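You operate a simulated robot arm through the tools that you are given. There is no shell and no other tool. Be economical: measure what you need, move in short steps, check, and stop when the job is done.

You run a simulated robot arm. Do the job below in one go: nothing can be reset, and whatever is moved stays where it is left.

JOB
Stack the brown carton marked "M10 NUTS" from the top of the grey bench on top of the brown carton labelled "lamps". Put the red carb from the top of the wooden bench on the white gasket card there and the blue carb on the brown cardboard tray there. The order is free. Set down upright: carb.

Only the result counts: the job must be done as asked and must still hold three seconds after the hand-in. Knocking over, shifting, dropping, spilling or breaking anything else fails it.

ROBOT AND FRAMES
A 5-joint arm with a two-finger parallel gripper on a trunk, on a base that drives. Base frame: it is fixed to the floor where the robot stands at the start and does not move with it; the origin is under the middle of the robot, x ahead of it, y to its left, z up; the surface under the hand at the start is at about z = 850. Readings come in mm, rad, newtons and seconds.
It reaches about 1134 mm from its shoulder. Its first joint turns from -2.601 to 2.601 rad. Places, roughly: carb [250, 1750, 1000]; cardboard tray (10x10x3 cm) [300, 1500, 900]; gasket card [0, 2000, 750]. Payload 1.57 kg.
The tool frame sits at the grasp point between the pads (the TCP): z along the fingers, y along the line on which they close. The tips reach 30 mm beyond it. The gripper opens to 110 mm. The fingers are 24 mm wide and 12 mm thick; the gripper's body (48 by 112 mm) begins 78 mm behind the TCP.
Orientation is told as [roll, pitch, yaw] about the base's x, y, z axes, in that order, counted from this pose: with the fingers straight down and closing along the base's y, the tool's x points along the base's -x, its y along +y and its z along -z.

CONTROLS
- The arm moves only by the tool servo_tool. Its argument "rows" is a list of rows, each an object (a shift or turn left out is 0, a gripper value left out holds the last) with "dp": the shift along the tool's x, y, z in mm, a list of three; "rotation": the turn, a rotation vector about the tool's x, y, z in rad, a list of three; "grip": the closure, from 0 (fully open) to 1 (shut). In form: [{"dp": [dx, dy, dz], "rotation": [wx, wy, wz], "grip": grip}, ...]. A call has 1 to 12 rows; each row shifts and turns the commanded pose from where the row before left it, along the tool's axes as they then stand. A row lasts 0.2 s, in which the tool goes at most 50 mm and 0.15 rad; a call with a longer step from one row to the next is refused whole, and so is a gripper value outside its range. A pose out of reach is approached as far as the arm can. The call stops where the force on the tool passes 40 N (or 10 N more than at its start, if that is more) or the arm is blocked; 0.2 s more then pass. Each finger travels about 72 mm/s and halts on what it meets, pressing with about 23 N; the grip force reading is that of the motor and also rises with nothing between the fingers. The clock runs only during rows and for 0.2 s after the last one: add rows that do not move to give the fingers time. The reply holds the time, the measured pose of the TCP, the force on the tool along the base axes, the opening and the grip force, in the units named above and with some noise, with the torque about the TCP (base axes, N m) and any sound that the robot's microphone picked up.
- Cameras (640 x 400 px; columns grow to the right, rows downward): "scene" is now at [10.2, 221.9, 1806.1]; the picture's right is [0.54, -0.84, 0.00], its down [-0.70, -0.46, -0.54] and it looks along [0.46, 0.30, -0.84] (base axes); focal length 277 px, centre (320, 200). "wrist" rides on the gripper at [70, 16, -141] in the tool frame; the picture's right is [-0.23, 0.97, 0.00], its down [-0.86, -0.20, -0.48] and it looks along [-0.47, -0.11, 0.88] (tool axes); focal length 222 px, centre (320, 200). There is no depth. A picture from a camera that has moved, and an enlarged one, comes with that camera's place and axes in the base frame and with its lens.
- get_image(camera): a new picture of that camera. The clock stands still meanwhile.
- raise_lower(by): slides the trunk up (or, below 0, down) by that many mm; the arm and the scene camera ride with it, the base frame stays. It gives what a move gives, with no picture.
- steer(legs): drives the robot by 1 to 6 legs, each [ahead, turn to the left] in mm and rad, along the robot's own axes; the way and the turn of a leg run together, so that a leg with both is an arc; at most 1500 mm and 3.142 rad a leg. The arm and the cameras ride along, it lands a little off, and it stops where it bumps. It gives what a move gives.
- turn_head(pan, tilt): turns the head with the scene camera to pan (to the left, within 2.705 rad either way) and tilt (down, from -0.506 to 1.204), counted from straight ahead of the robot. It gives what a move gives.
- enlarge(camera, box): a new picture of the part [left, top, right, bottom] of that camera's present view, enlarged. The clock stands still meanwhile.
- sign_off(): hands the job in; it is judged then, once.

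Work in short steps. Places have to be worked out from the pictures, the camera data and where the tool is seen: move nearer, look again, correct. Check each grasp and each placing, and mend what went wrong. You have 165 turns and 120 pictures in all, those below and enlarged ones among them. Open the gripper and draw the arm clear of the work before you hand the job in, unless the task says otherwise; then end with one line.

The tools are called after "Emit:" as name(argument=value, ...) on one line, values as JSON. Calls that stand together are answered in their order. servo_tool: Moves the arm, as the interface text tells. Its arguments: {"type":"object","properties":{"rows":{"type":"array"}},"required":["rows"]} The other tools are called the same way: raise_lower (by) slides the trunk up or down; steer (legs) drives the base; turn_head (pan, tilt) turns the head that bears the scene camera; get_image (camera) takes a picture; enlarge (camera, box) takes an enlarged picture of a part of a camera's view; sign_off () hands the job in.

At the start:

```text
clock: 0.0
ee_pos: [648.8, 206.1, 1104.0]
tool_rot: [0.001, 0.001, -0.013]
contact_force: [0.1, 0.7, 0.6]
ft_torque: [0.01, 0.0, 0.02]
gripper_width: 110.0
grasp_force: 0.0
trunk travel left (down, up): [-837.0, 133.0]
robot x, y, heading: [-4.2, 10.7, 0.002]
head pan, tilt: [0.578, 0.997]
```

scene: 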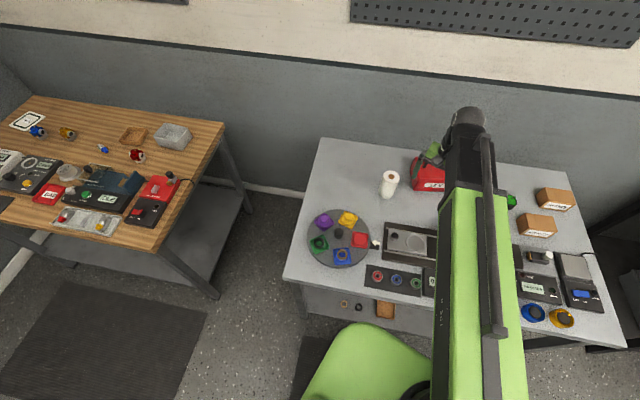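
wrist: 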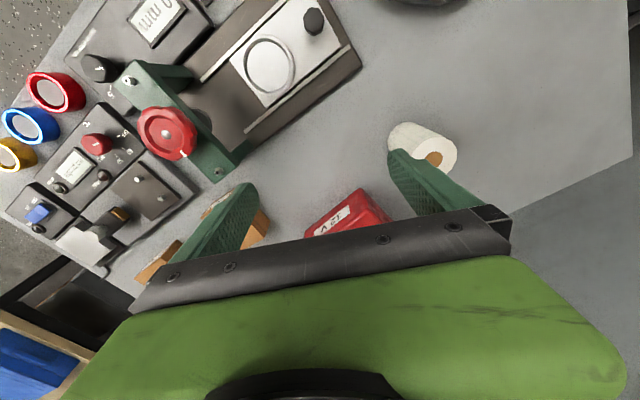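

The grey bench is ahead with two brown cartons at right; the wooden bench is to the left. I enlarge both areas to identify things.

Emit:
enlarge(camera="scene", box=[480, 160, 640, 260])

Emit:
enlarge(camera="scene", box=[0, 90, 240, 240])

```text
4.00 times, centred on (560, 210) of scene
camera zoom: at [10.2, 221.9, 1806.1], right [0.54, -0.84, 0.0], down [-0.7, -0.46, -0.54], along [0.46, 0.3, -0.84], focal length 1107 px, centre (-640, 160)
```

zoom: 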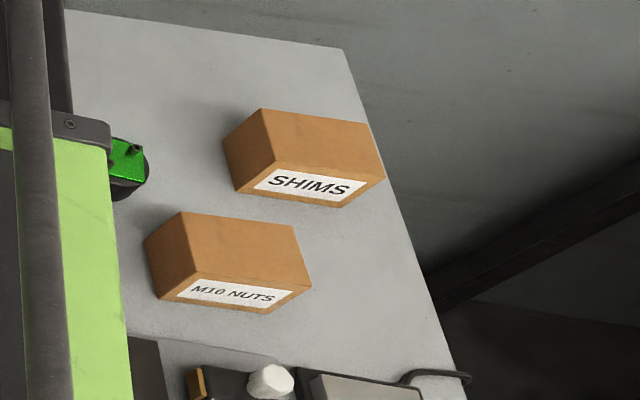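

```text
2.67 times, centred on (120, 165) of scene
camera zoom: at [10.2, 221.9, 1806.1], right [0.54, -0.84, 0.0], down [-0.7, -0.46, -0.54], along [0.46, 0.3, -0.84], focal length 738 px, centre (853, 293)
```

zoom: 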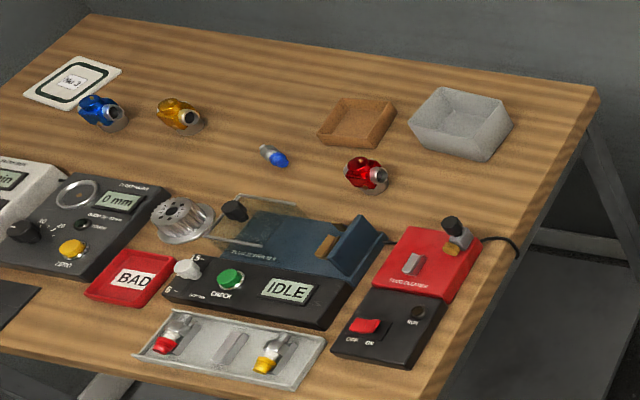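

The M10 NUTS carton is near (850,-180). The other carton there is SHIMS; no "lamps" yet. I look to the right.

Emit:
turn_head(pan=-0.6, tilt=0.6)

Emit:
get_image(camera="scene")

Emit:
turn_head(pan=-1.8, tilt=0.6)

Emit:
get_image(camera="scene")

Emit:
turn_head(pan=1.9, tilt=0.6)

Emit:
get_image(camera="scene")

```text
clock: 1.4
ee_pos: [649.7, 207.2, 1104.6]
tool_rot: [0.001, -0.001, -0.011]
contact_force: [0.7, -0.5, -0.6]
ft_torque: [0.02, -0.01, -0.01]
gripper_width: 110.3
grasp_force: 0.1
trunk travel left (down, up): [-837.0, 133.0]
robot x, y, heading: [-2.4, 10.2, 0.001]
head pan, tilt: [-0.6, 0.6]
```

```text
115 pictures are left
camera scene: at [24.5, 133.8, 1837.9], right [-0.56, -0.83, 0.0], down [-0.47, 0.32, -0.82], along [0.68, -0.47, -0.57], focal length 277 px, centre (320, 200)
```

scene: 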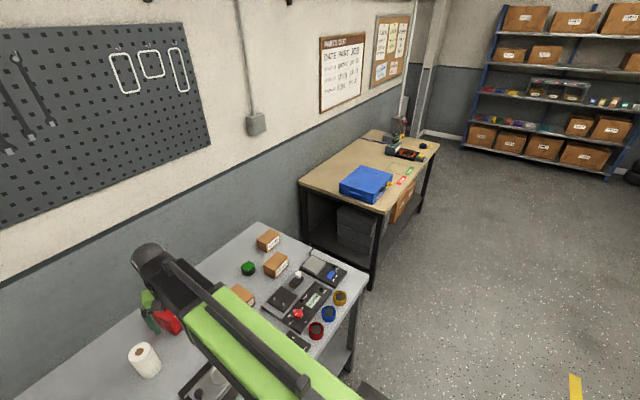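

```text
clock: 2.8
ee_pos: [648.4, 204.6, 1103.7]
tool_rot: [0.0, 0.001, -0.01]
contact_force: [1.0, 0.3, -0.6]
ft_torque: [0.01, -0.04, -0.02]
gripper_width: 109.9
grasp_force: 0.1
trunk travel left (down, up): [-837.0, 133.0]
robot x, y, heading: [-2.7, 9.7, 0.0]
head pan, tilt: [-1.799, 0.6]
```

```text
114 pictures are left
camera scene: at [-68.4, 97.7, 1837.9], right [-0.97, 0.23, 0.0], down [0.13, 0.55, -0.83], along [-0.19, -0.8, -0.56], focal length 277 px, centre (320, 200)
```

scene: 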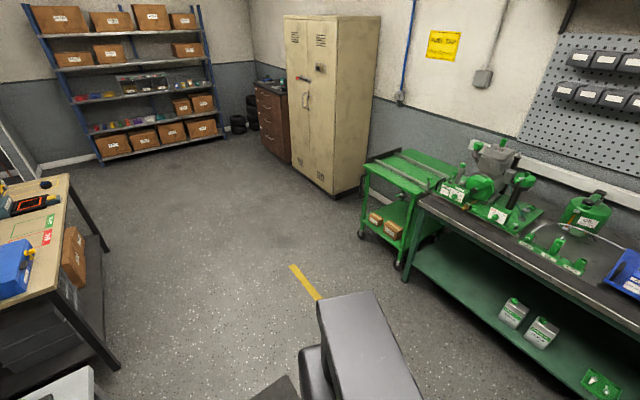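

```text
clock: 5.8
ee_pos: [649.3, 205.3, 1104.0]
tool_rot: [0.002, 0.001, -0.012]
contact_force: [-0.5, 0.2, -0.4]
ft_torque: [-0.01, 0.0, 0.01]
gripper_width: 110.1
grasp_force: 0.0
trunk travel left (down, up): [-837.0, 133.0]
robot x, y, heading: [-4.0, 13.7, 0.004]
head pan, tilt: [1.901, 0.6]
```

```text
113 pictures are left
camera scene: at [-77.0, 267.4, 1837.9], right [0.95, 0.32, 0.0], down [0.18, -0.53, -0.83], along [-0.27, 0.78, -0.56], focal length 277 px, centre (320, 200)
```

scene: 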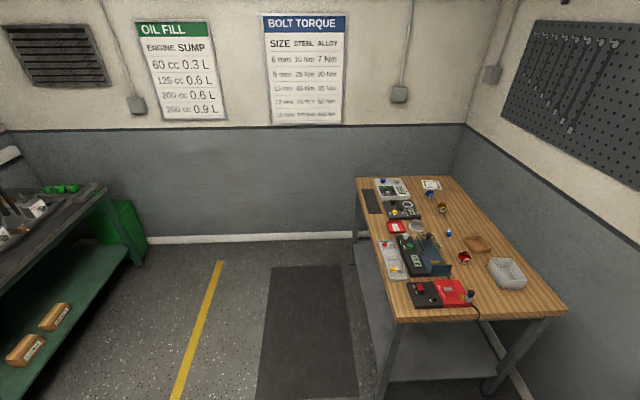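

There's a third carton on the grey bench, partly behind the arm, plus cartons on the shelves. I look at that third one first.

Emit:
turn_head(pan=-0.6, tilt=0.8)

Emit:
enlarge(camera="scene", box=[180, 120, 380, 245])

```text
clock: 8.1
ee_pos: [648.0, 206.3, 1104.4]
tool_rot: [-0.001, 0.001, -0.011]
contact_force: [0.2, -0.1, -0.2]
ft_torque: [0.02, -0.01, -0.01]
gripper_width: 109.9
grasp_force: 0.1
trunk travel left (down, up): [-837.0, 133.0]
robot x, y, heading: [-2.8, 9.8, 0.002]
head pan, tilt: [-0.6, 0.799]
```

```text
3.20 times, centred on (280, 182) of scene
camera zoom: at [18.1, 138.2, 1821.1], right [-0.57, -0.82, 0.0], down [-0.59, 0.41, -0.7], along [0.58, -0.39, -0.72], focal length 885 px, centre (448, 256)
```

zoom: 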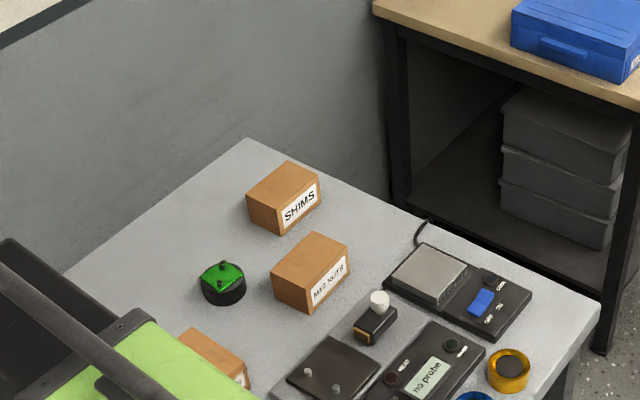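

The third is likely "lamps" at about (777,-6); M10 NUTS at about (853,-196). I move the tool at height to above M10 NUTS.

Emit:
servo_tool(rows=[{"dp": [-19, -42, 0]}, {"dp": [-19, -42, 0]}, {"dp": [-19, -42, 0]}, {"dp": [-19, -42, 0]}, {"dp": [-19, -42, 0]}, {"dp": [-19, -42, 0]}, {"dp": [-19, -42, 0]}, {"dp": [-19, -42, 0]}, {"dp": [-19, -42, 0]}, {"dp": [0, 0, 0]}])

Emit:
get_image(camera="wrist")

Emit:
turn_head(pan=0.1, tilt=0.9)

Emit:
get_image(camera="scene")

```text
clock: 10.3
ee_pos: [814.8, -174.1, 1104.7]
tool_rot: [0.0, 0.0, -0.012]
contact_force: [-0.4, 0.3, 0.4]
ft_torque: [-0.03, -0.03, 0.01]
gripper_width: 109.9
grasp_force: 0.0
out of reach, approached as far as the arm can: row 2, 4
trunk travel left (down, up): [-837.0, 133.0]
robot x, y, heading: [-4.8, 13.7, -0.001]
head pan, tilt: [-0.6, 0.799]
```

```text
111 pictures are left
camera wrist: at [744.8, -156.6, 1246.8], right [0.24, 0.97, 0.0], down [0.85, -0.21, 0.48], along [0.46, -0.11, -0.88], focal length 222 px, centre (320, 200)
```

wrist: 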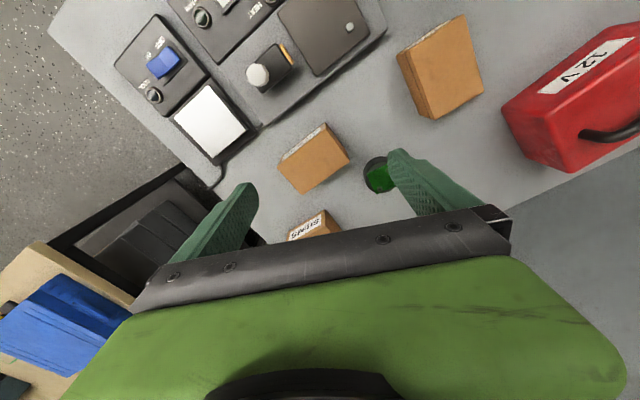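

```text
clock: 11.4
ee_pos: [815.6, -173.1, 1105.0]
tool_rot: [0.0, -0.001, -0.012]
contact_force: [-0.1, -0.8, 0.0]
ft_torque: [0.02, 0.02, 0.0]
gripper_width: 110.2
grasp_force: 0.0
trunk travel left (down, up): [-837.0, 133.0]
robot x, y, heading: [-3.4, 11.1, 0.001]
head pan, tilt: [0.099, 0.901]
```

```text
110 pictures are left
camera scene: at [26.8, 191.2, 1813.2], right [0.1, -1.0, 0.0], down [-0.78, -0.08, -0.62], along [0.62, 0.06, -0.78], focal length 277 px, centre (320, 200)
```

scene: 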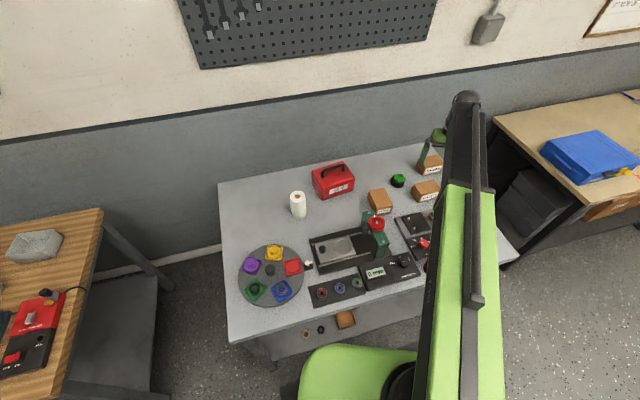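

Emit:
enlarge(camera="scene", box=[340, 130, 500, 230])

Emit:
enlarge(camera="wrist", box=[220, 0, 540, 240])

```text
4.00 times, centred on (420, 180) of scene
camera zoom: at [26.8, 191.2, 1813.2], right [0.1, -1.0, 0.0], down [-0.78, -0.08, -0.62], along [0.62, 0.06, -0.78], focal length 1107 px, centre (-80, 280)
```

zoom: 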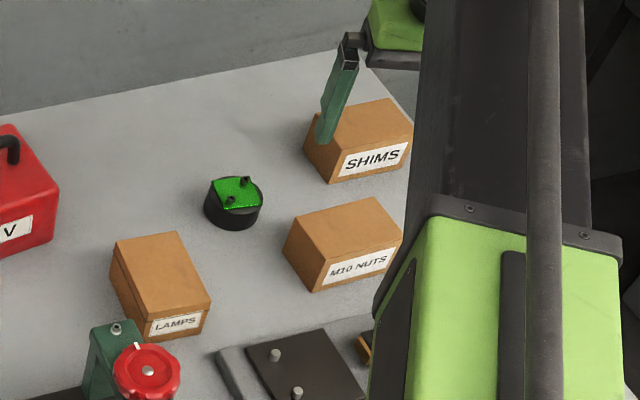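

```text
1.67 times, centred on (380, 120) of wrist
camera zoom: at [744.9, -156.4, 1246.6], right [0.24, 0.97, 0.0], down [0.85, -0.21, 0.48], along [0.46, -0.11, -0.88], focal length 370 px, centre (220, 333)
```

zoom: 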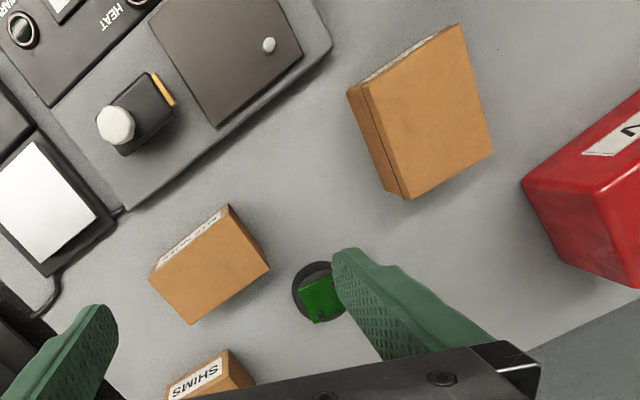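

LAMPS confirmed near (780,-20). M10 NUTS ≈ centre (853,-191), ~98×63, short axis direction ≈ (0.92,0.39). I align the tool above it, with the fingers closing on the short axis, then look.

Emit:
servo_tool(rows=[{"dp": [-38, -16, 0]}, {"rotation": [0, 0, 0.145]}, {"rotation": [0, 0, 0.145]}, {"rotation": [0, 0, 0.145]}, {"rotation": [0, 0, 0.145]}, {"rotation": [0, 0, 0.145]}, {"rotation": [0, 0, 0.145]}, {"rotation": [0, 0, 0.145]}, {"rotation": [0, 0, 0.145]}, {"dp": [0, 0, 40]}, {"dp": [0, 0, 40]}, {}])

Emit:
get_image(camera="wrist")

```text
clock: 14.0
ee_pos: [853.6, -190.9, 1103.9]
tool_rot: [0.001, 0.0, -1.174]
contact_force: [-0.1, -0.2, -0.3]
ft_torque: [-0.01, 0.02, 0.02]
gripper_width: 109.9
grasp_force: 0.1
out of reach, approached as far as the arm can: row 10, 11
trunk travel left (down, up): [-837.0, 133.0]
robot x, y, heading: [-3.5, 12.9, 0.003]
head pan, tilt: [0.099, 0.901]
```

```text
107 pictures are left
camera wrist: at [841.8, -119.7, 1246.6], right [0.99, 0.17, 0.0], down [0.15, -0.87, 0.48], along [0.08, -0.47, -0.88], focal length 222 px, centre (320, 200)
```

wrist: 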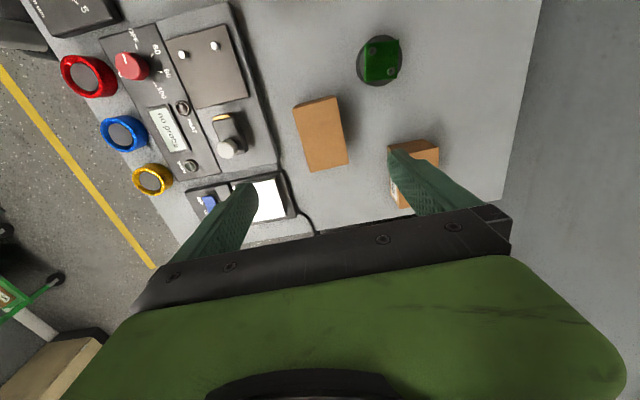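

Centre refined to (856,-193), short axis angle ≈0.37. Straight-down reach is blocked at this height, so I lower the trunk instead, after a small correction.

Emit:
servo_tool(rows=[{"dp": [-4, 1.6, 0], "rotation": [0, 0, 0.026], "grip": 0.1}, {}])

Emit:
raise_lower(by=-130)

Emit:
get_image(camera="wrist")

Emit:
get_image(camera="scene")

```text
clock: 14.6
ee_pos: [856.5, -195.7, 1105.3]
tool_rot: [0.001, -0.001, -1.197]
contact_force: [-0.5, 0.0, -0.8]
ft_torque: [0.04, 0.01, -0.03]
gripper_width: 98.9
grasp_force: 0.1
trunk travel left (down, up): [-837.0, 133.0]
robot x, y, heading: [-4.9, 12.0, -0.001]
head pan, tilt: [0.099, 0.901]
```

```text
clock: 16.2
ee_pos: [856.4, -194.7, 974.1]
tool_rot: [0.001, 0.0, -1.198]
contact_force: [0.9, -1.0, 0.0]
ft_torque: [-0.02, 0.02, 0.0]
gripper_width: 99.0
grasp_force: 0.0
trunk travel left (down, up): [-707.0, 263.0]
robot x, y, heading: [-0.1, 9.6, 0.001]
head pan, tilt: [0.099, 0.901]
```

```text
106 pictures are left
camera wrist: at [845.8, -123.2, 1116.7], right [0.99, 0.14, 0.0], down [0.12, -0.87, 0.48], along [0.07, -0.47, -0.88], focal length 222 px, centre (320, 200)
```

wrist: 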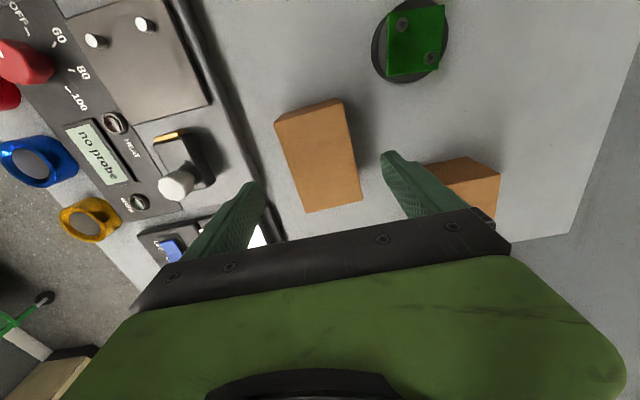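

```text
105 pictures are left
camera scene: at [26.7, 191.2, 1683.2], right [0.1, -1.0, 0.0], down [-0.78, -0.08, -0.62], along [0.62, 0.06, -0.78], focal length 277 px, centre (320, 200)
```

scene: 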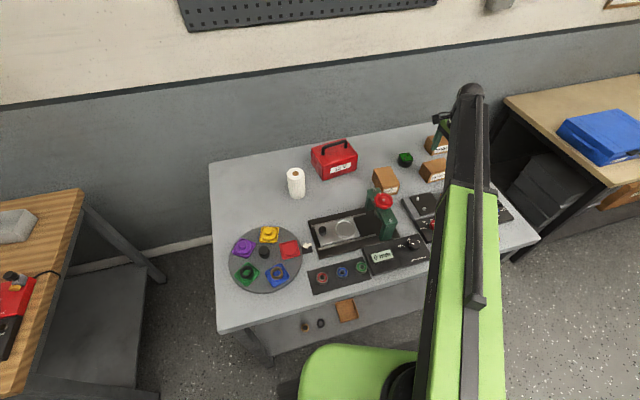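

I enlarge to read the carton's top edges precisely.

Emit:
enlarge(camera="wrist", box=[220, 70, 420, 230])

```text
2.50 times, centred on (320, 150) of wrist
camera zoom: at [845.8, -123.2, 1116.7], right [0.99, 0.14, 0.0], down [0.12, -0.87, 0.48], along [0.07, -0.47, -0.88], focal length 555 px, centre (320, 325)
```

zoom: 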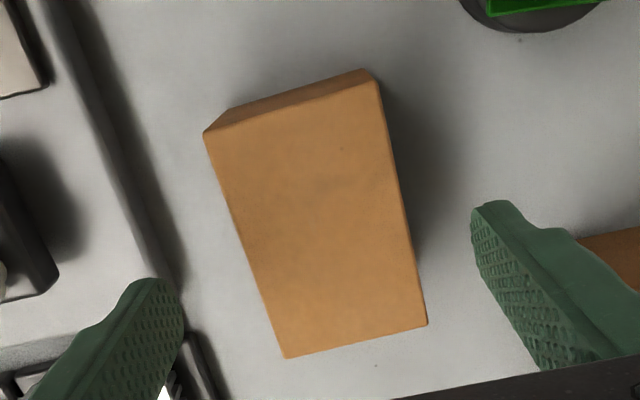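

Box centre ≈(859,-196), yaw fits. I lower the trunk to TCP z≈888 for the grasp.

Emit:
servo_tool(rows=[{"dp": [-1, 2.2, 0], "rotation": [0, 0, -0.02], "grip": 0.1}, {}])

Emit:
raise_lower(by=-85)

Emit:
get_image(camera="wrist")

```text
clock: 16.8
ee_pos: [858.2, -195.3, 973.8]
tool_rot: [-0.001, -0.001, -1.179]
contact_force: [0.0, -0.2, -0.1]
ft_torque: [0.0, -0.01, 0.01]
gripper_width: 98.6
grasp_force: 0.1
trunk travel left (down, up): [-707.0, 263.0]
robot x, y, heading: [-2.1, 16.7, -0.003]
head pan, tilt: [0.099, 0.901]
```

```text
clock: 18.0
ee_pos: [857.9, -194.3, 889.0]
tool_rot: [0.001, 0.001, -1.178]
contact_force: [0.1, -1.3, 0.9]
ft_torque: [0.0, 0.0, 0.01]
gripper_width: 98.9
grasp_force: 0.1
trunk travel left (down, up): [-622.0, 348.0]
robot x, y, heading: [-4.0, 13.6, -0.001]
head pan, tilt: [0.099, 0.901]
```

```text
103 pictures are left
camera wrist: at [847.1, -123.6, 1031.7], right [0.99, 0.16, 0.0], down [0.14, -0.87, 0.48], along [0.08, -0.47, -0.88], focal length 222 px, centre (320, 200)
```

wrist: 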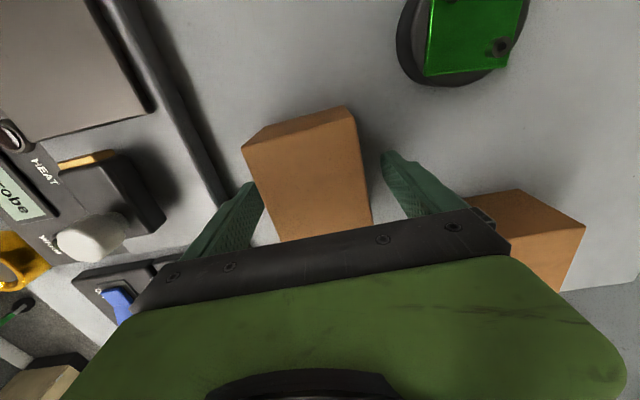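

The carton sits between the fingers. Closing.

Emit:
servo_tool(rows=[{"grip": 0.4}, {"grip": 0.6}, {"grip": 0.8}, {"grip": 0.8}, {"grip": 0.8}])

Emit:
raise_lower(by=130)

Emit:
get_image(camera="wrist")

```text
clock: 19.2
ee_pos: [856.4, -196.5, 889.2]
tool_rot: [0.0, 0.001, -1.178]
contact_force: [1.3, -1.4, 1.6]
ft_torque: [0.05, 0.18, 0.09]
gripper_width: 65.1
grasp_force: 23.2
trunk travel left (down, up): [-622.0, 348.0]
robot x, y, heading: [-6.0, 10.5, -0.004]
head pan, tilt: [0.099, 0.901]
```

```text
clock: 20.8
ee_pos: [859.1, -195.3, 1018.3]
tool_rot: [0.0, 0.0, -1.177]
contact_force: [-0.6, 0.1, -3.9]
ft_torque: [0.0, 0.02, 0.0]
gripper_width: 65.0
grasp_force: 22.9
trunk travel left (down, up): [-752.0, 218.0]
robot x, y, heading: [-0.9, 15.6, 0.002]
head pan, tilt: [0.099, 0.901]
```

```text
102 pictures are left
camera wrist: at [847.6, -123.7, 1161.2], right [0.99, 0.16, 0.0], down [0.14, -0.87, 0.48], along [0.08, -0.47, -0.88], focal length 222 px, centre (320, 200)
```

wrist: 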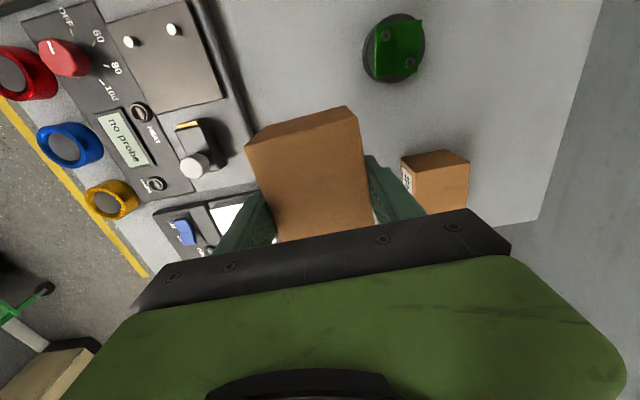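

Carton held (65 mm, ~4 N). LAMPS: centre ≈(776,5), long axis angle ≈0.335 rad, top ≈915. I raise, turn the carton to align with it, and look again.

Emit:
raise_lower(by=70)

Emit:
servo_tool(rows=[{"rotation": [0, 0, -0.1375]}, {"rotation": [0, 0, -0.1375]}, {"rotation": [0, 0, -0.1375]}, {"rotation": [0, 0, -0.1375]}, {"rotation": [0, 0, -0.1375]}, {"rotation": [0, 0, -0.1375]}, {"rotation": [0, 0, -0.1375]}, {"rotation": [0, 0, -0.1375]}, {"rotation": [0, 0, -0.1375]}, {"rotation": [0, 0, -0.1375]}, {"rotation": [0, 0, -0.1375]}, {}])

Emit:
servo_tool(rows=[{"dp": [2.5, 35, 0]}, {"dp": [2.5, 35, 0]}, {"dp": [2.5, 35, 0]}, {"dp": [2.5, 35, 0]}, {}])

Emit:
get_image(camera="wrist")

Emit:
get_image(camera="scene")

```text
clock: 21.8
ee_pos: [859.8, -195.0, 1089.8]
tool_rot: [-0.001, 0.0, -1.177]
contact_force: [0.2, 0.6, -4.2]
ft_torque: [-0.01, 0.02, -0.01]
gripper_width: 64.9
grasp_force: 22.8
trunk travel left (down, up): [-822.0, 148.0]
robot x, y, heading: [-6.2, 14.1, 0.002]
head pan, tilt: [0.099, 0.901]
```

```text
clock: 24.4
ee_pos: [858.2, -194.8, 1088.9]
tool_rot: [0.001, 0.0, 0.335]
contact_force: [0.2, 0.3, -4.7]
ft_torque: [-0.02, 0.03, 0.03]
gripper_width: 65.0
grasp_force: 23.1
trunk travel left (down, up): [-822.0, 148.0]
robot x, y, heading: [-3.9, 13.9, 0.0]
head pan, tilt: [0.099, 0.901]
```

```text
clock: 25.6
ee_pos: [802.6, -65.4, 1088.0]
tool_rot: [0.0, 0.001, 0.332]
contact_force: [0.4, -0.3, -4.4]
ft_torque: [0.05, 0.05, 0.01]
gripper_width: 64.9
grasp_force: 23.2
trunk travel left (down, up): [-822.0, 148.0]
robot x, y, heading: [-2.7, 10.7, -0.001]
head pan, tilt: [0.099, 0.901]
```

```text
101 pictures are left
camera wrist: at [731.3, -73.5, 1231.3], right [-0.1, 0.99, 0.0], down [0.87, 0.09, 0.48], along [0.48, 0.05, -0.88], focal length 222 px, centre (320, 200)
```

wrist: 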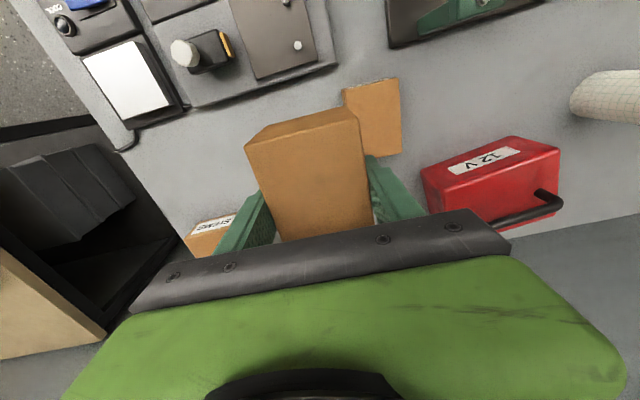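

```text
100 pictures are left
camera scene: at [27.6, 190.8, 1798.2], right [0.1, -1.0, 0.0], down [-0.78, -0.08, -0.62], along [0.62, 0.06, -0.78], focal length 277 px, centre (320, 200)
```

scene: 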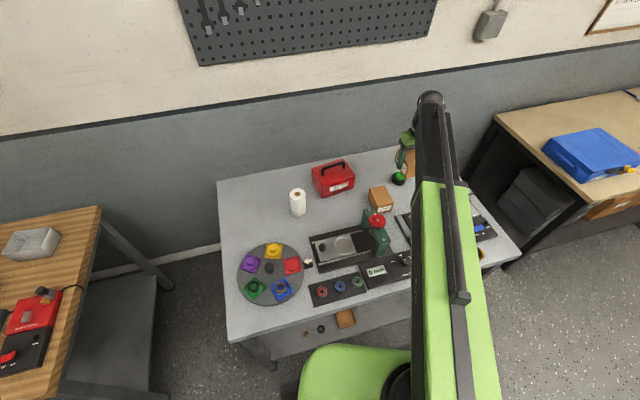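

I enlarge the LAMPS carton in both views to pin its place and height.

Emit:
enlarge(camera="wrist", box=[320, 60, 420, 180])

Emit:
enlarge(camera="scene", box=[350, 170, 430, 230])

```text
3.33 times, centred on (370, 120) of wrist
camera zoom: at [731.3, -73.5, 1231.3], right [-0.1, 0.99, 0.0], down [0.87, 0.09, 0.48], along [0.48, 0.05, -0.88], focal length 740 px, centre (153, 467)
```

zoom: 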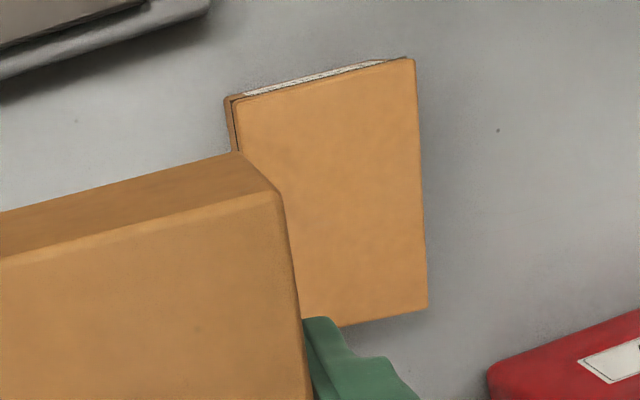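

```text
6.67 times, centred on (390, 200) of scene
camera zoom: at [27.6, 190.8, 1798.2], right [0.1, -1.0, 0.0], down [-0.78, -0.08, -0.62], along [0.62, 0.06, -0.78], focal length 1844 px, centre (-147, 200)
```

zoom: 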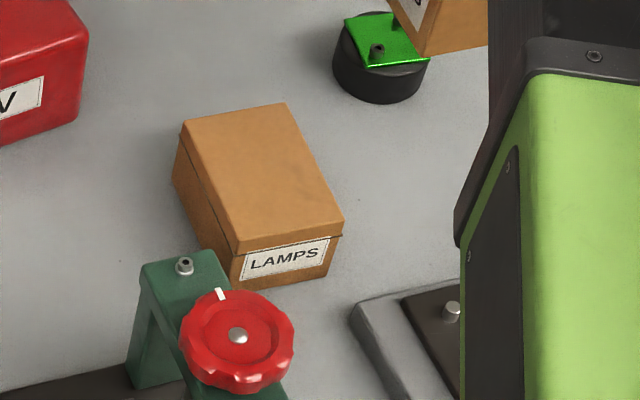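

LAMPS top centre ≈(777,6), yaw 0.32, top ≈914. I move over it and lower part way, then check.

Emit:
servo_tool(rows=[{"dp": [0.5, 38, 0]}, {"dp": [0.4, 37.8, 0], "rotation": [0, 0, 0.012]}, {}])

Emit:
raise_lower(by=-105)

Emit:
get_image(camera="wrist")

Emit:
enlarge(camera="scene", box=[340, 120, 460, 220])

```text
clock: 26.4
ee_pos: [775.6, 5.7, 1088.9]
tool_rot: [0.001, 0.0, 0.322]
contact_force: [0.3, -0.4, -3.5]
ft_torque: [-0.04, 0.01, 0.02]
gripper_width: 65.0
grasp_force: 23.0
trunk travel left (down, up): [-822.0, 148.0]
robot x, y, heading: [-6.0, 11.2, -0.001]
head pan, tilt: [0.099, 0.901]
```

```text
clock: 27.8
ee_pos: [775.3, 5.8, 983.5]
tool_rot: [0.0, 0.0, 0.323]
contact_force: [0.1, 0.4, -4.8]
ft_torque: [0.02, 0.01, -0.02]
gripper_width: 64.8
grasp_force: 22.7
trunk travel left (down, up): [-717.0, 253.0]
robot x, y, heading: [-5.8, 11.5, -0.002]
head pan, tilt: [0.099, 0.901]
```

```text
97 pictures are left
camera wrist: at [704.8, -0.3, 1126.5], right [-0.09, 1.0, 0.0], down [0.87, 0.08, 0.48], along [0.48, 0.04, -0.88], focal length 222 px, centre (320, 200)
```

wrist: 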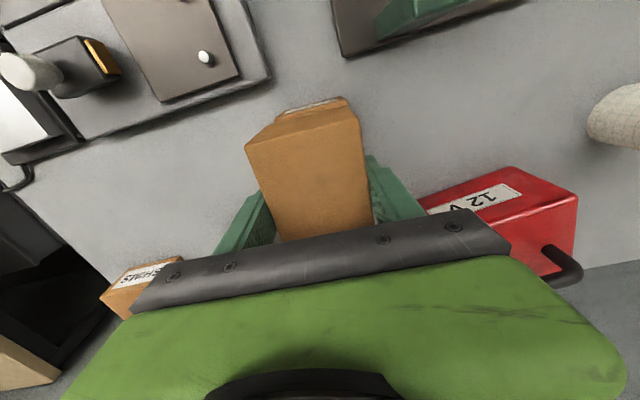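

```text
4.00 times, centred on (400, 170) of scene
camera zoom: at [27.2, 191.1, 1693.2], right [0.1, -1.0, 0.0], down [-0.78, -0.08, -0.62], along [0.62, 0.06, -0.78], focal length 1107 px, centre (0, 320)
```

zoom: 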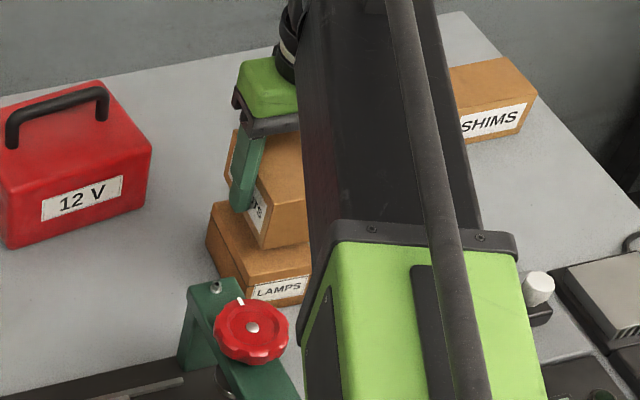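

Alignment looks right. I lower toward contact, then finish in small steps.

Emit:
raise_lower(by=-22)

Emit:
raise_lower(by=-5)

Emit:
raise_lower(by=-3)

Emit:
enlarge(camera="scene", box=[340, 120, 460, 220])

```text
clock: 28.5
ee_pos: [774.8, 6.3, 962.8]
tool_rot: [0.0, 0.001, 0.322]
contact_force: [-0.4, -0.4, -4.5]
ft_torque: [-0.03, -0.01, 0.02]
gripper_width: 65.0
grasp_force: 23.2
trunk travel left (down, up): [-695.0, 275.0]
robot x, y, heading: [-2.4, 12.0, 0.0]
head pan, tilt: [0.099, 0.901]
```

```text
clock: 29.0
ee_pos: [774.9, 6.8, 956.5]
tool_rot: [0.0, 0.001, 0.324]
contact_force: [-0.6, -0.6, -4.4]
ft_torque: [-0.01, 0.0, -0.04]
gripper_width: 64.9
grasp_force: 23.4
trunk travel left (down, up): [-690.0, 280.0]
robot x, y, heading: [-2.5, 15.8, 0.004]
head pan, tilt: [0.099, 0.901]
```

```text
clock: 29.6
ee_pos: [775.3, 5.3, 954.0]
tool_rot: [0.0, -0.001, 0.325]
contact_force: [-0.2, -0.6, -4.3]
ft_torque: [-0.05, 0.01, 0.0]
gripper_width: 65.0
grasp_force: 22.9
trunk travel left (down, up): [-687.0, 283.0]
robot x, y, heading: [-5.6, 13.1, -0.0]
head pan, tilt: [0.099, 0.901]
```

```text
4.00 times, centred on (400, 170) of scene
camera zoom: at [27.3, 191.2, 1663.1], right [0.1, -1.0, 0.0], down [-0.78, -0.08, -0.62], along [0.62, 0.06, -0.78], focal length 1107 px, centre (0, 320)
```

zoom: 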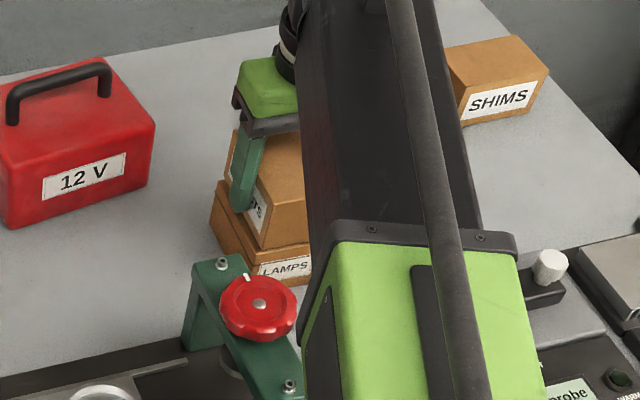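

Nearly there, no contact yet. I keep lowering by 2–3 mm at a time.

Emit:
raise_lower(by=-2.5)

Emit:
raise_lower(by=-2)

Emit:
raise_lower(by=-2)

```text
clock: 30.1
ee_pos: [775.4, 5.8, 951.0]
tool_rot: [0.0, 0.0, 0.323]
contact_force: [0.9, 0.6, -3.9]
ft_torque: [0.01, -0.03, 0.0]
gripper_width: 65.1
grasp_force: 23.7
trunk travel left (down, up): [-685.0, 285.0]
robot x, y, heading: [-6.7, 11.9, -0.001]
head pan, tilt: [0.099, 0.901]
```

```text
clock: 30.6
ee_pos: [776.0, 5.9, 949.7]
tool_rot: [-0.001, 0.0, 0.323]
contact_force: [-0.5, -0.6, -4.5]
ft_torque: [-0.01, 0.0, 0.0]
gripper_width: 65.2
grasp_force: 22.7
trunk travel left (down, up): [-683.0, 287.0]
robot x, y, heading: [-7.9, 12.3, -0.003]
head pan, tilt: [0.099, 0.901]
```

```text
clock: 31.1
ee_pos: [774.5, 6.0, 948.8]
tool_rot: [0.001, -0.002, 0.323]
contact_force: [8.3, -0.2, 20.9]
ft_torque: [0.0, -0.12, 0.3]
gripper_width: 65.1
grasp_force: 23.5
trunk travel left (down, up): [-681.0, 289.0]
robot x, y, heading: [-3.7, 13.5, 0.004]
head pan, tilt: [0.099, 0.901]
```

Contact felt. I ease up slightly, then open evenly.

Emit:
raise_lower(by=1)

Emit:
servo_tool(rows=[{"grip": 0.35}, {"grip": 0.25}, {"grip": 0.1}, {"grip": 0.1}, {"grip": 0.1}])

Emit:
raise_lower(by=150)

Emit:
get_image(camera="wrist")

Emit:
get_image(camera="scene")

```text
clock: 31.6
ee_pos: [775.9, 6.9, 948.5]
tool_rot: [0.0, 0.001, 0.322]
contact_force: [3.0, -0.6, 7.9]
ft_torque: [0.13, -0.59, -0.06]
gripper_width: 64.8
grasp_force: 23.1
trunk travel left (down, up): [-682.0, 288.0]
robot x, y, heading: [-0.6, 10.6, -0.003]
head pan, tilt: [0.099, 0.901]
```

```text
clock: 32.8
ee_pos: [775.0, 5.7, 948.2]
tool_rot: [0.0, 0.001, 0.323]
contact_force: [-0.2, -0.9, -0.4]
ft_torque: [0.02, -0.03, -0.02]
gripper_width: 99.0
grasp_force: 0.1
trunk travel left (down, up): [-682.0, 288.0]
robot x, y, heading: [-2.2, 17.2, -0.0]
head pan, tilt: [0.099, 0.901]
```

```text
clock: 34.6
ee_pos: [775.2, 6.6, 1098.8]
tool_rot: [0.001, 0.001, 0.324]
contact_force: [0.3, 0.7, -0.1]
ft_torque: [-0.02, -0.03, 0.0]
gripper_width: 98.9
grasp_force: 0.0
trunk travel left (down, up): [-832.0, 138.0]
robot x, y, heading: [-0.7, 9.6, -0.0]
head pan, tilt: [0.099, 0.901]
```

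```text
94 pictures are left
camera wrist: at [704.6, -0.2, 1241.1], right [-0.09, 1.0, 0.0], down [0.87, 0.08, 0.48], along [0.48, 0.04, -0.88], focal length 222 px, centre (320, 200)
```

wrist: 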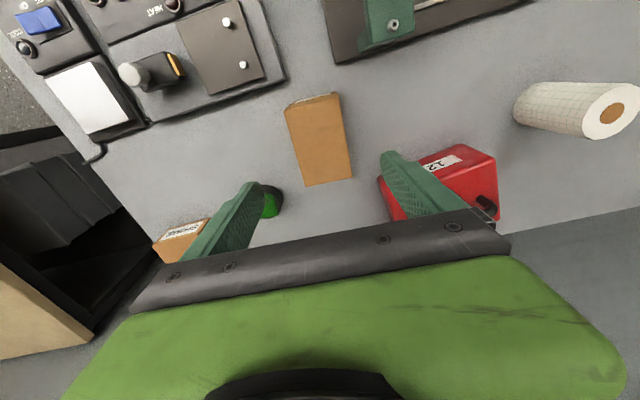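

```text
93 pictures are left
camera scene: at [26.8, 191.2, 1807.6], right [0.1, -1.0, 0.0], down [-0.78, -0.08, -0.62], along [0.62, 0.06, -0.78], focal length 277 px, centre (320, 200)
```

scene: 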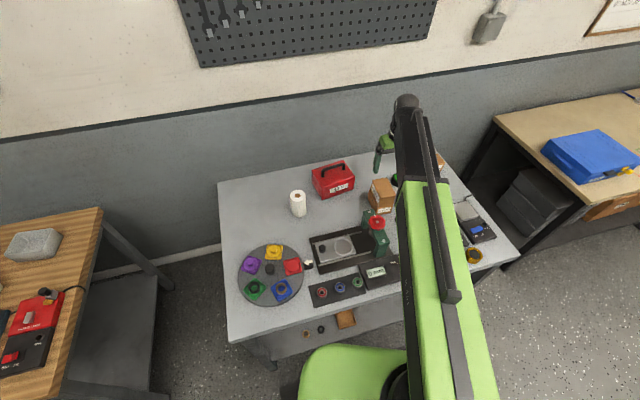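

The M10 carton is stacked squarely on LAMPS. Now I raise and fold the arm back before driving to the wooden bench.

Emit:
raise_lower(by=80)

Emit:
servo_tool(rows=[{"dp": [45, 14, 0], "grip": 0}, {"dp": [45, 14, 0]}, {"dp": [45, 14, 0]}, {"dp": [45, 14, 0]}, {"dp": [45, 14, 0]}, {"dp": [45, 14, 0]}, {"dp": [45, 14, 0]}])

Emit:
steer(legs=[[-250, 0], [0, 1.858], [1376, 0]])

```text
clock: 35.7
ee_pos: [775.8, 5.8, 1178.5]
tool_rot: [-0.001, -0.001, 0.322]
contact_force: [0.5, -0.8, -1.4]
ft_torque: [-0.01, 0.01, 0.03]
gripper_width: 99.0
grasp_force: 0.2
trunk travel left (down, up): [-912.0, 58.0]
robot x, y, heading: [-5.4, 15.7, -0.002]
head pan, tilt: [0.099, 0.901]
```

```text
clock: 37.3
ee_pos: [570.7, -7.1, 1178.0]
tool_rot: [-0.001, 0.0, 0.323]
contact_force: [0.7, -0.7, -0.3]
ft_torque: [0.02, -0.01, -0.02]
gripper_width: 110.0
grasp_force: 0.1
out of reach, approached as far as the arm can: row 5, 6, 7
trunk travel left (down, up): [-912.0, 58.0]
robot x, y, heading: [-4.0, 16.4, -0.003]
head pan, tilt: [0.099, 0.901]
```

```text
clock: 49.9
ee_pos: [-639.3, 1904.4, 1178.9]
tool_rot: [0.0, 0.003, 2.101]
contact_force: [0.1, 0.5, -0.3]
ft_torque: [0.0, 0.06, -0.03]
gripper_width: 110.2
grasp_force: 0.1
trunk travel left (down, up): [-912.0, 58.0]
robot x, y, heading: [-539.6, 1339.2, 1.776]
head pan, tilt: [0.099, 0.901]
```

Landed at (-540,1339). Turn to face the bench and look.

Emit:
steer(legs=[[0, -1.39]])

Emit:
turn_head(pan=0.1, tilt=0.75)

Emit:
get_image(camera="scene")

Emit:
get_image(camera="wrist")

```text
clock: 53.8
ee_pos: [1.4, 1517.0, 1179.1]
tool_rot: [-0.001, 0.001, 0.674]
contact_force: [-1.4, 0.4, 0.5]
ft_torque: [-0.05, -0.04, 0.0]
gripper_width: 110.1
grasp_force: 0.1
trunk travel left (down, up): [-912.0, 58.0]
robot x, y, heading: [-534.3, 1314.1, 0.355]
head pan, tilt: [0.099, 0.901]
```

```text
clock: 54.5
ee_pos: [4.0, 1515.4, 1178.1]
tool_rot: [0.002, 0.002, 0.675]
contact_force: [-0.3, -0.8, 0.0]
ft_torque: [0.0, 0.02, -0.01]
gripper_width: 110.0
grasp_force: 0.0
trunk travel left (down, up): [-912.0, 58.0]
robot x, y, heading: [-531.9, 1312.6, 0.358]
head pan, tilt: [0.099, 0.75]
```

```text
92 pictures are left
camera scene: at [-559.5, 1493.4, 1899.6], right [0.44, -0.9, 0.0], down [-0.61, -0.3, -0.73], along [0.66, 0.32, -0.68], focal length 277 px, centre (320, 200)
```

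scene: 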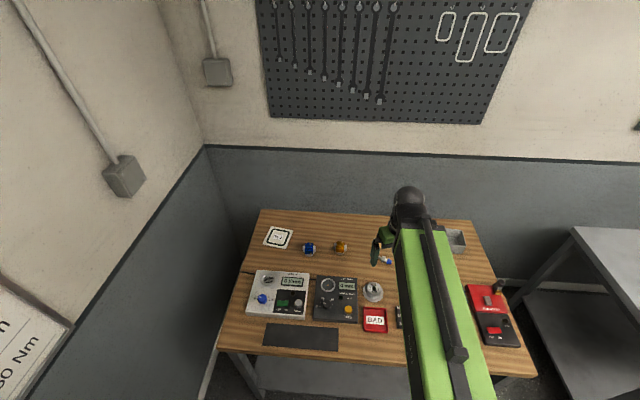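

```text
91 pictures are left
camera wrist: at [-60.3, 1484.2, 1321.1], right [-0.43, 0.9, 0.0], down [0.79, 0.38, 0.48], along [0.43, 0.21, -0.88], focal length 222 px, centre (320, 200)
```

wrist: 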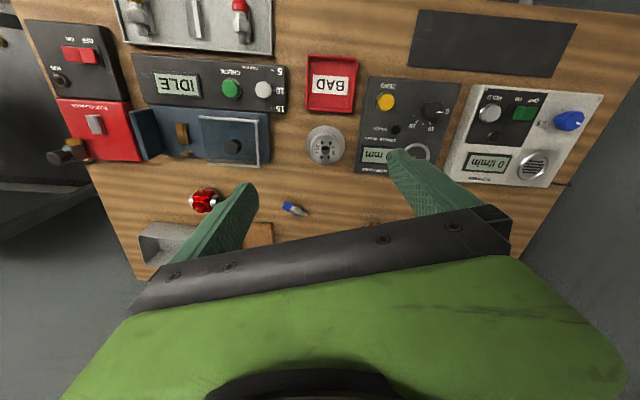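

I enlarge the card and blue carb region.

Emit:
enlarge(camera="scene", box=[240, 210, 400, 310])

Emit:
enlarge(camera="wrist", box=[120, 170, 320, 295])

```text
4.00 times, centred on (320, 260) of scene
camera zoom: at [-559.5, 1493.4, 1899.6], right [0.44, -0.9, 0.0], down [-0.61, -0.3, -0.73], along [0.66, 0.32, -0.68], focal length 1107 px, centre (320, -40)
```

zoom: 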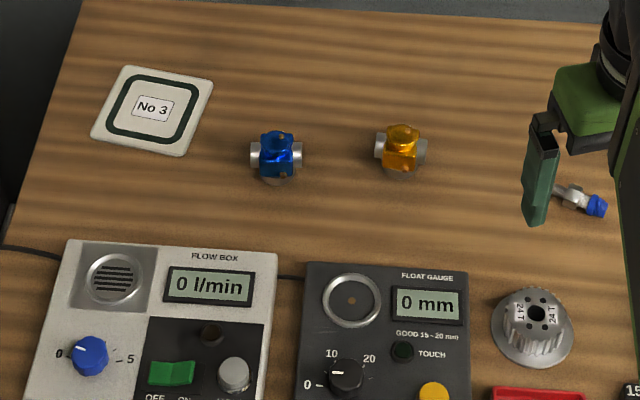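

```text
3.20 times, centred on (220, 232) of wrist
camera zoom: at [-60.3, 1484.2, 1321.1], right [-0.43, 0.9, 0.0], down [0.79, 0.38, 0.48], along [0.43, 0.21, -0.88], focal length 711 px, centre (640, 96)
```

zoom: 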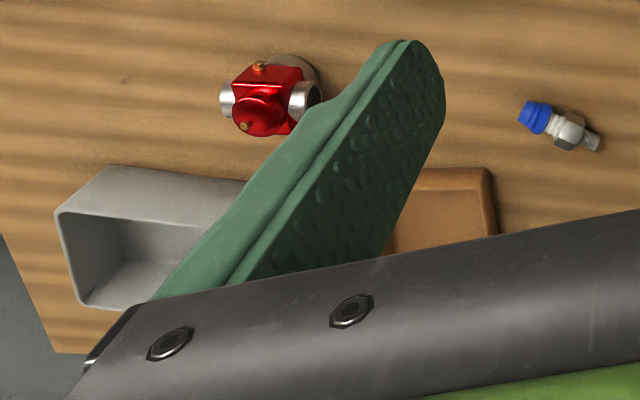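

I check base clearance to the bench by looking down.

Emit:
turn_head(pan=0.6, tilt=1.2)

Emit:
get_image(camera="scene")

```text
clock: 55.4
ee_pos: [3.1, 1515.7, 1179.1]
tool_rot: [0.0, 0.003, 0.676]
contact_force: [0.6, 0.1, -0.2]
ft_torque: [-0.01, 0.02, -0.02]
gripper_width: 110.0
grasp_force: 0.0
trunk travel left (down, up): [-912.0, 58.0]
robot x, y, heading: [-533.7, 1312.6, 0.358]
head pan, tilt: [0.6, 1.201]
```

```text
88 pictures are left
camera scene: at [-602.5, 1503.1, 1867.9], right [0.82, -0.58, 0.0], down [-0.54, -0.76, -0.36], along [0.21, 0.3, -0.93], focal length 277 px, centre (320, 200)
```

scene: 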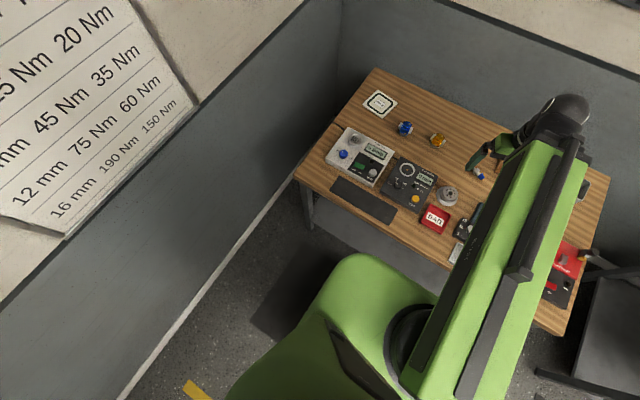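

Clear enough for now. I move the tool above the red carb to look closely.

Emit:
servo_tool(rows=[{"dp": [-15.2, -43, 0]}, {"dp": [-15.2, -43, 0]}, {"dp": [-15.2, -43, 0]}, {"dp": [-15.2, -43, 0]}, {"dp": [-15.2, -43, 0]}, {"dp": [-15.2, -43, 0]}, {}])

Emit:
raise_lower(by=-130)

Emit:
get_image(camera="wrist")

```text
clock: 57.0
ee_pos: [235.9, 1368.0, 1178.9]
tool_rot: [0.0, 0.003, 0.677]
contact_force: [-0.7, -0.5, 0.7]
ft_torque: [-0.02, -0.02, 0.0]
gripper_width: 110.1
grasp_force: 0.0
trunk travel left (down, up): [-912.0, 58.0]
robot x, y, heading: [-533.5, 1312.4, 0.357]
head pan, tilt: [0.6, 1.201]
```

```text
clock: 58.6
ee_pos: [236.5, 1368.4, 1049.3]
tool_rot: [0.0, 0.001, 0.675]
contact_force: [-0.4, 0.6, -0.9]
ft_torque: [0.01, 0.0, 0.02]
gripper_width: 110.2
grasp_force: 0.1
trunk travel left (down, up): [-782.0, 188.0]
robot x, y, heading: [-528.5, 1313.6, 0.348]
head pan, tilt: [0.6, 1.201]
```

```text
87 pictures are left
camera wrist: at [173.1, 1338.1, 1191.3], right [-0.43, 0.9, 0.0], down [0.79, 0.38, 0.48], along [0.43, 0.21, -0.88], focal length 222 px, centre (320, 200)
```

wrist: 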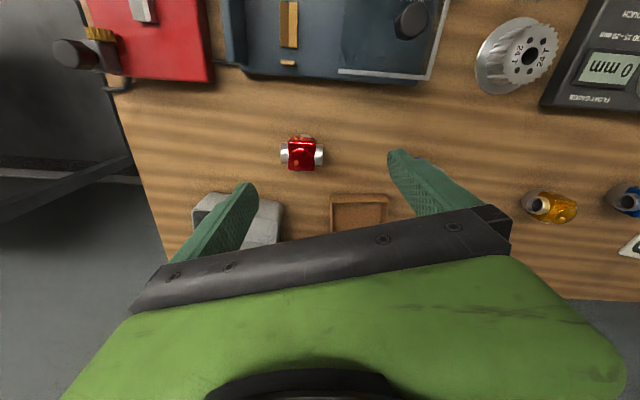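

Emit:
enlarge(camera="wrist", box=[240, 110, 400, 240])

```text
3.08 times, centred on (320, 175) of wrist
camera zoom: at [173.1, 1338.1, 1191.3], right [-0.43, 0.9, 0.0], down [0.79, 0.38, 0.48], along [0.43, 0.21, -0.88], focal length 684 px, centre (320, 277)
```

zoom: 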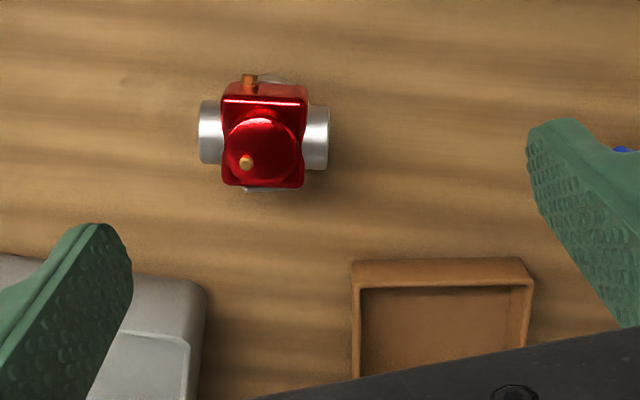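

I look closer at the blue and gold carbs from the head for their shape.

Emit:
turn_head(pan=0.3, tilt=0.75)

Emit:
get_image(camera="scene")

```text
clock: 59.5
ee_pos: [236.5, 1368.2, 1049.2]
tool_rot: [0.0, 0.003, 0.675]
contact_force: [0.1, 0.9, -0.2]
ft_torque: [-0.01, -0.02, -0.01]
gripper_width: 109.9
grasp_force: 0.1
trunk travel left (down, up): [-782.0, 188.0]
robot x, y, heading: [-534.2, 1312.4, 0.356]
head pan, tilt: [0.3, 0.75]
```

```text
85 pictures are left
camera scene: at [-569.1, 1507.9, 1769.5], right [0.61, -0.79, 0.0], down [-0.54, -0.42, -0.73], along [0.58, 0.45, -0.68], focal length 277 px, centre (320, 200)
```

scene: 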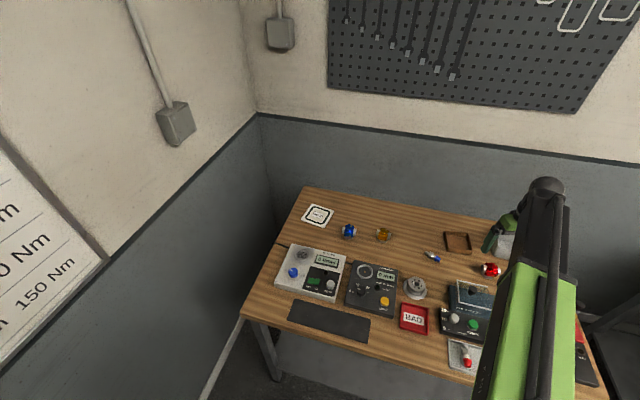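

Emit:
enlarge(camera="scene", box=[290, 195, 410, 270])

Emit:
enlarge(camera="scene", box=[420, 220, 520, 290])

```text
5.33 times, centred on (350, 232) of scene
camera zoom: at [-569.1, 1507.9, 1769.5], right [0.61, -0.79, 0.0], down [-0.54, -0.42, -0.73], along [0.58, 0.45, -0.68], focal length 1476 px, centre (160, 27)
```

zoom: 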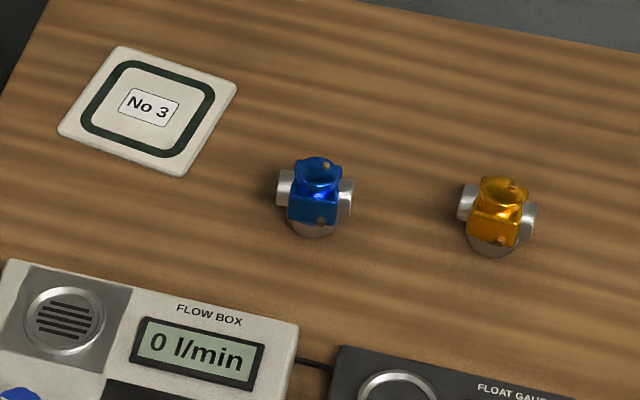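

```text
5.71 times, centred on (470, 255) of scene
camera zoom: at [-569.1, 1507.9, 1769.5], right [0.61, -0.79, 0.0], down [-0.54, -0.42, -0.73], along [0.58, 0.45, -0.68], focal length 1581 px, centre (-537, -114)
```

zoom: 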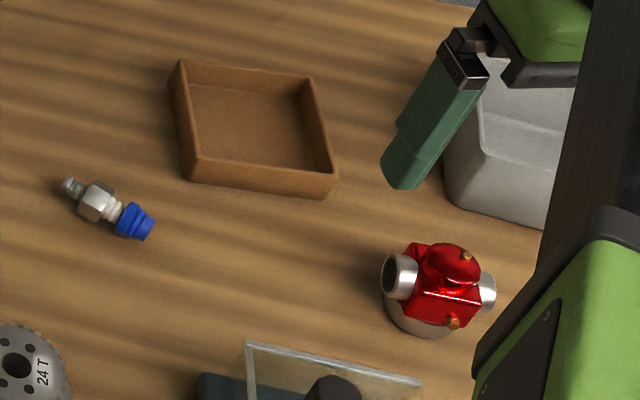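

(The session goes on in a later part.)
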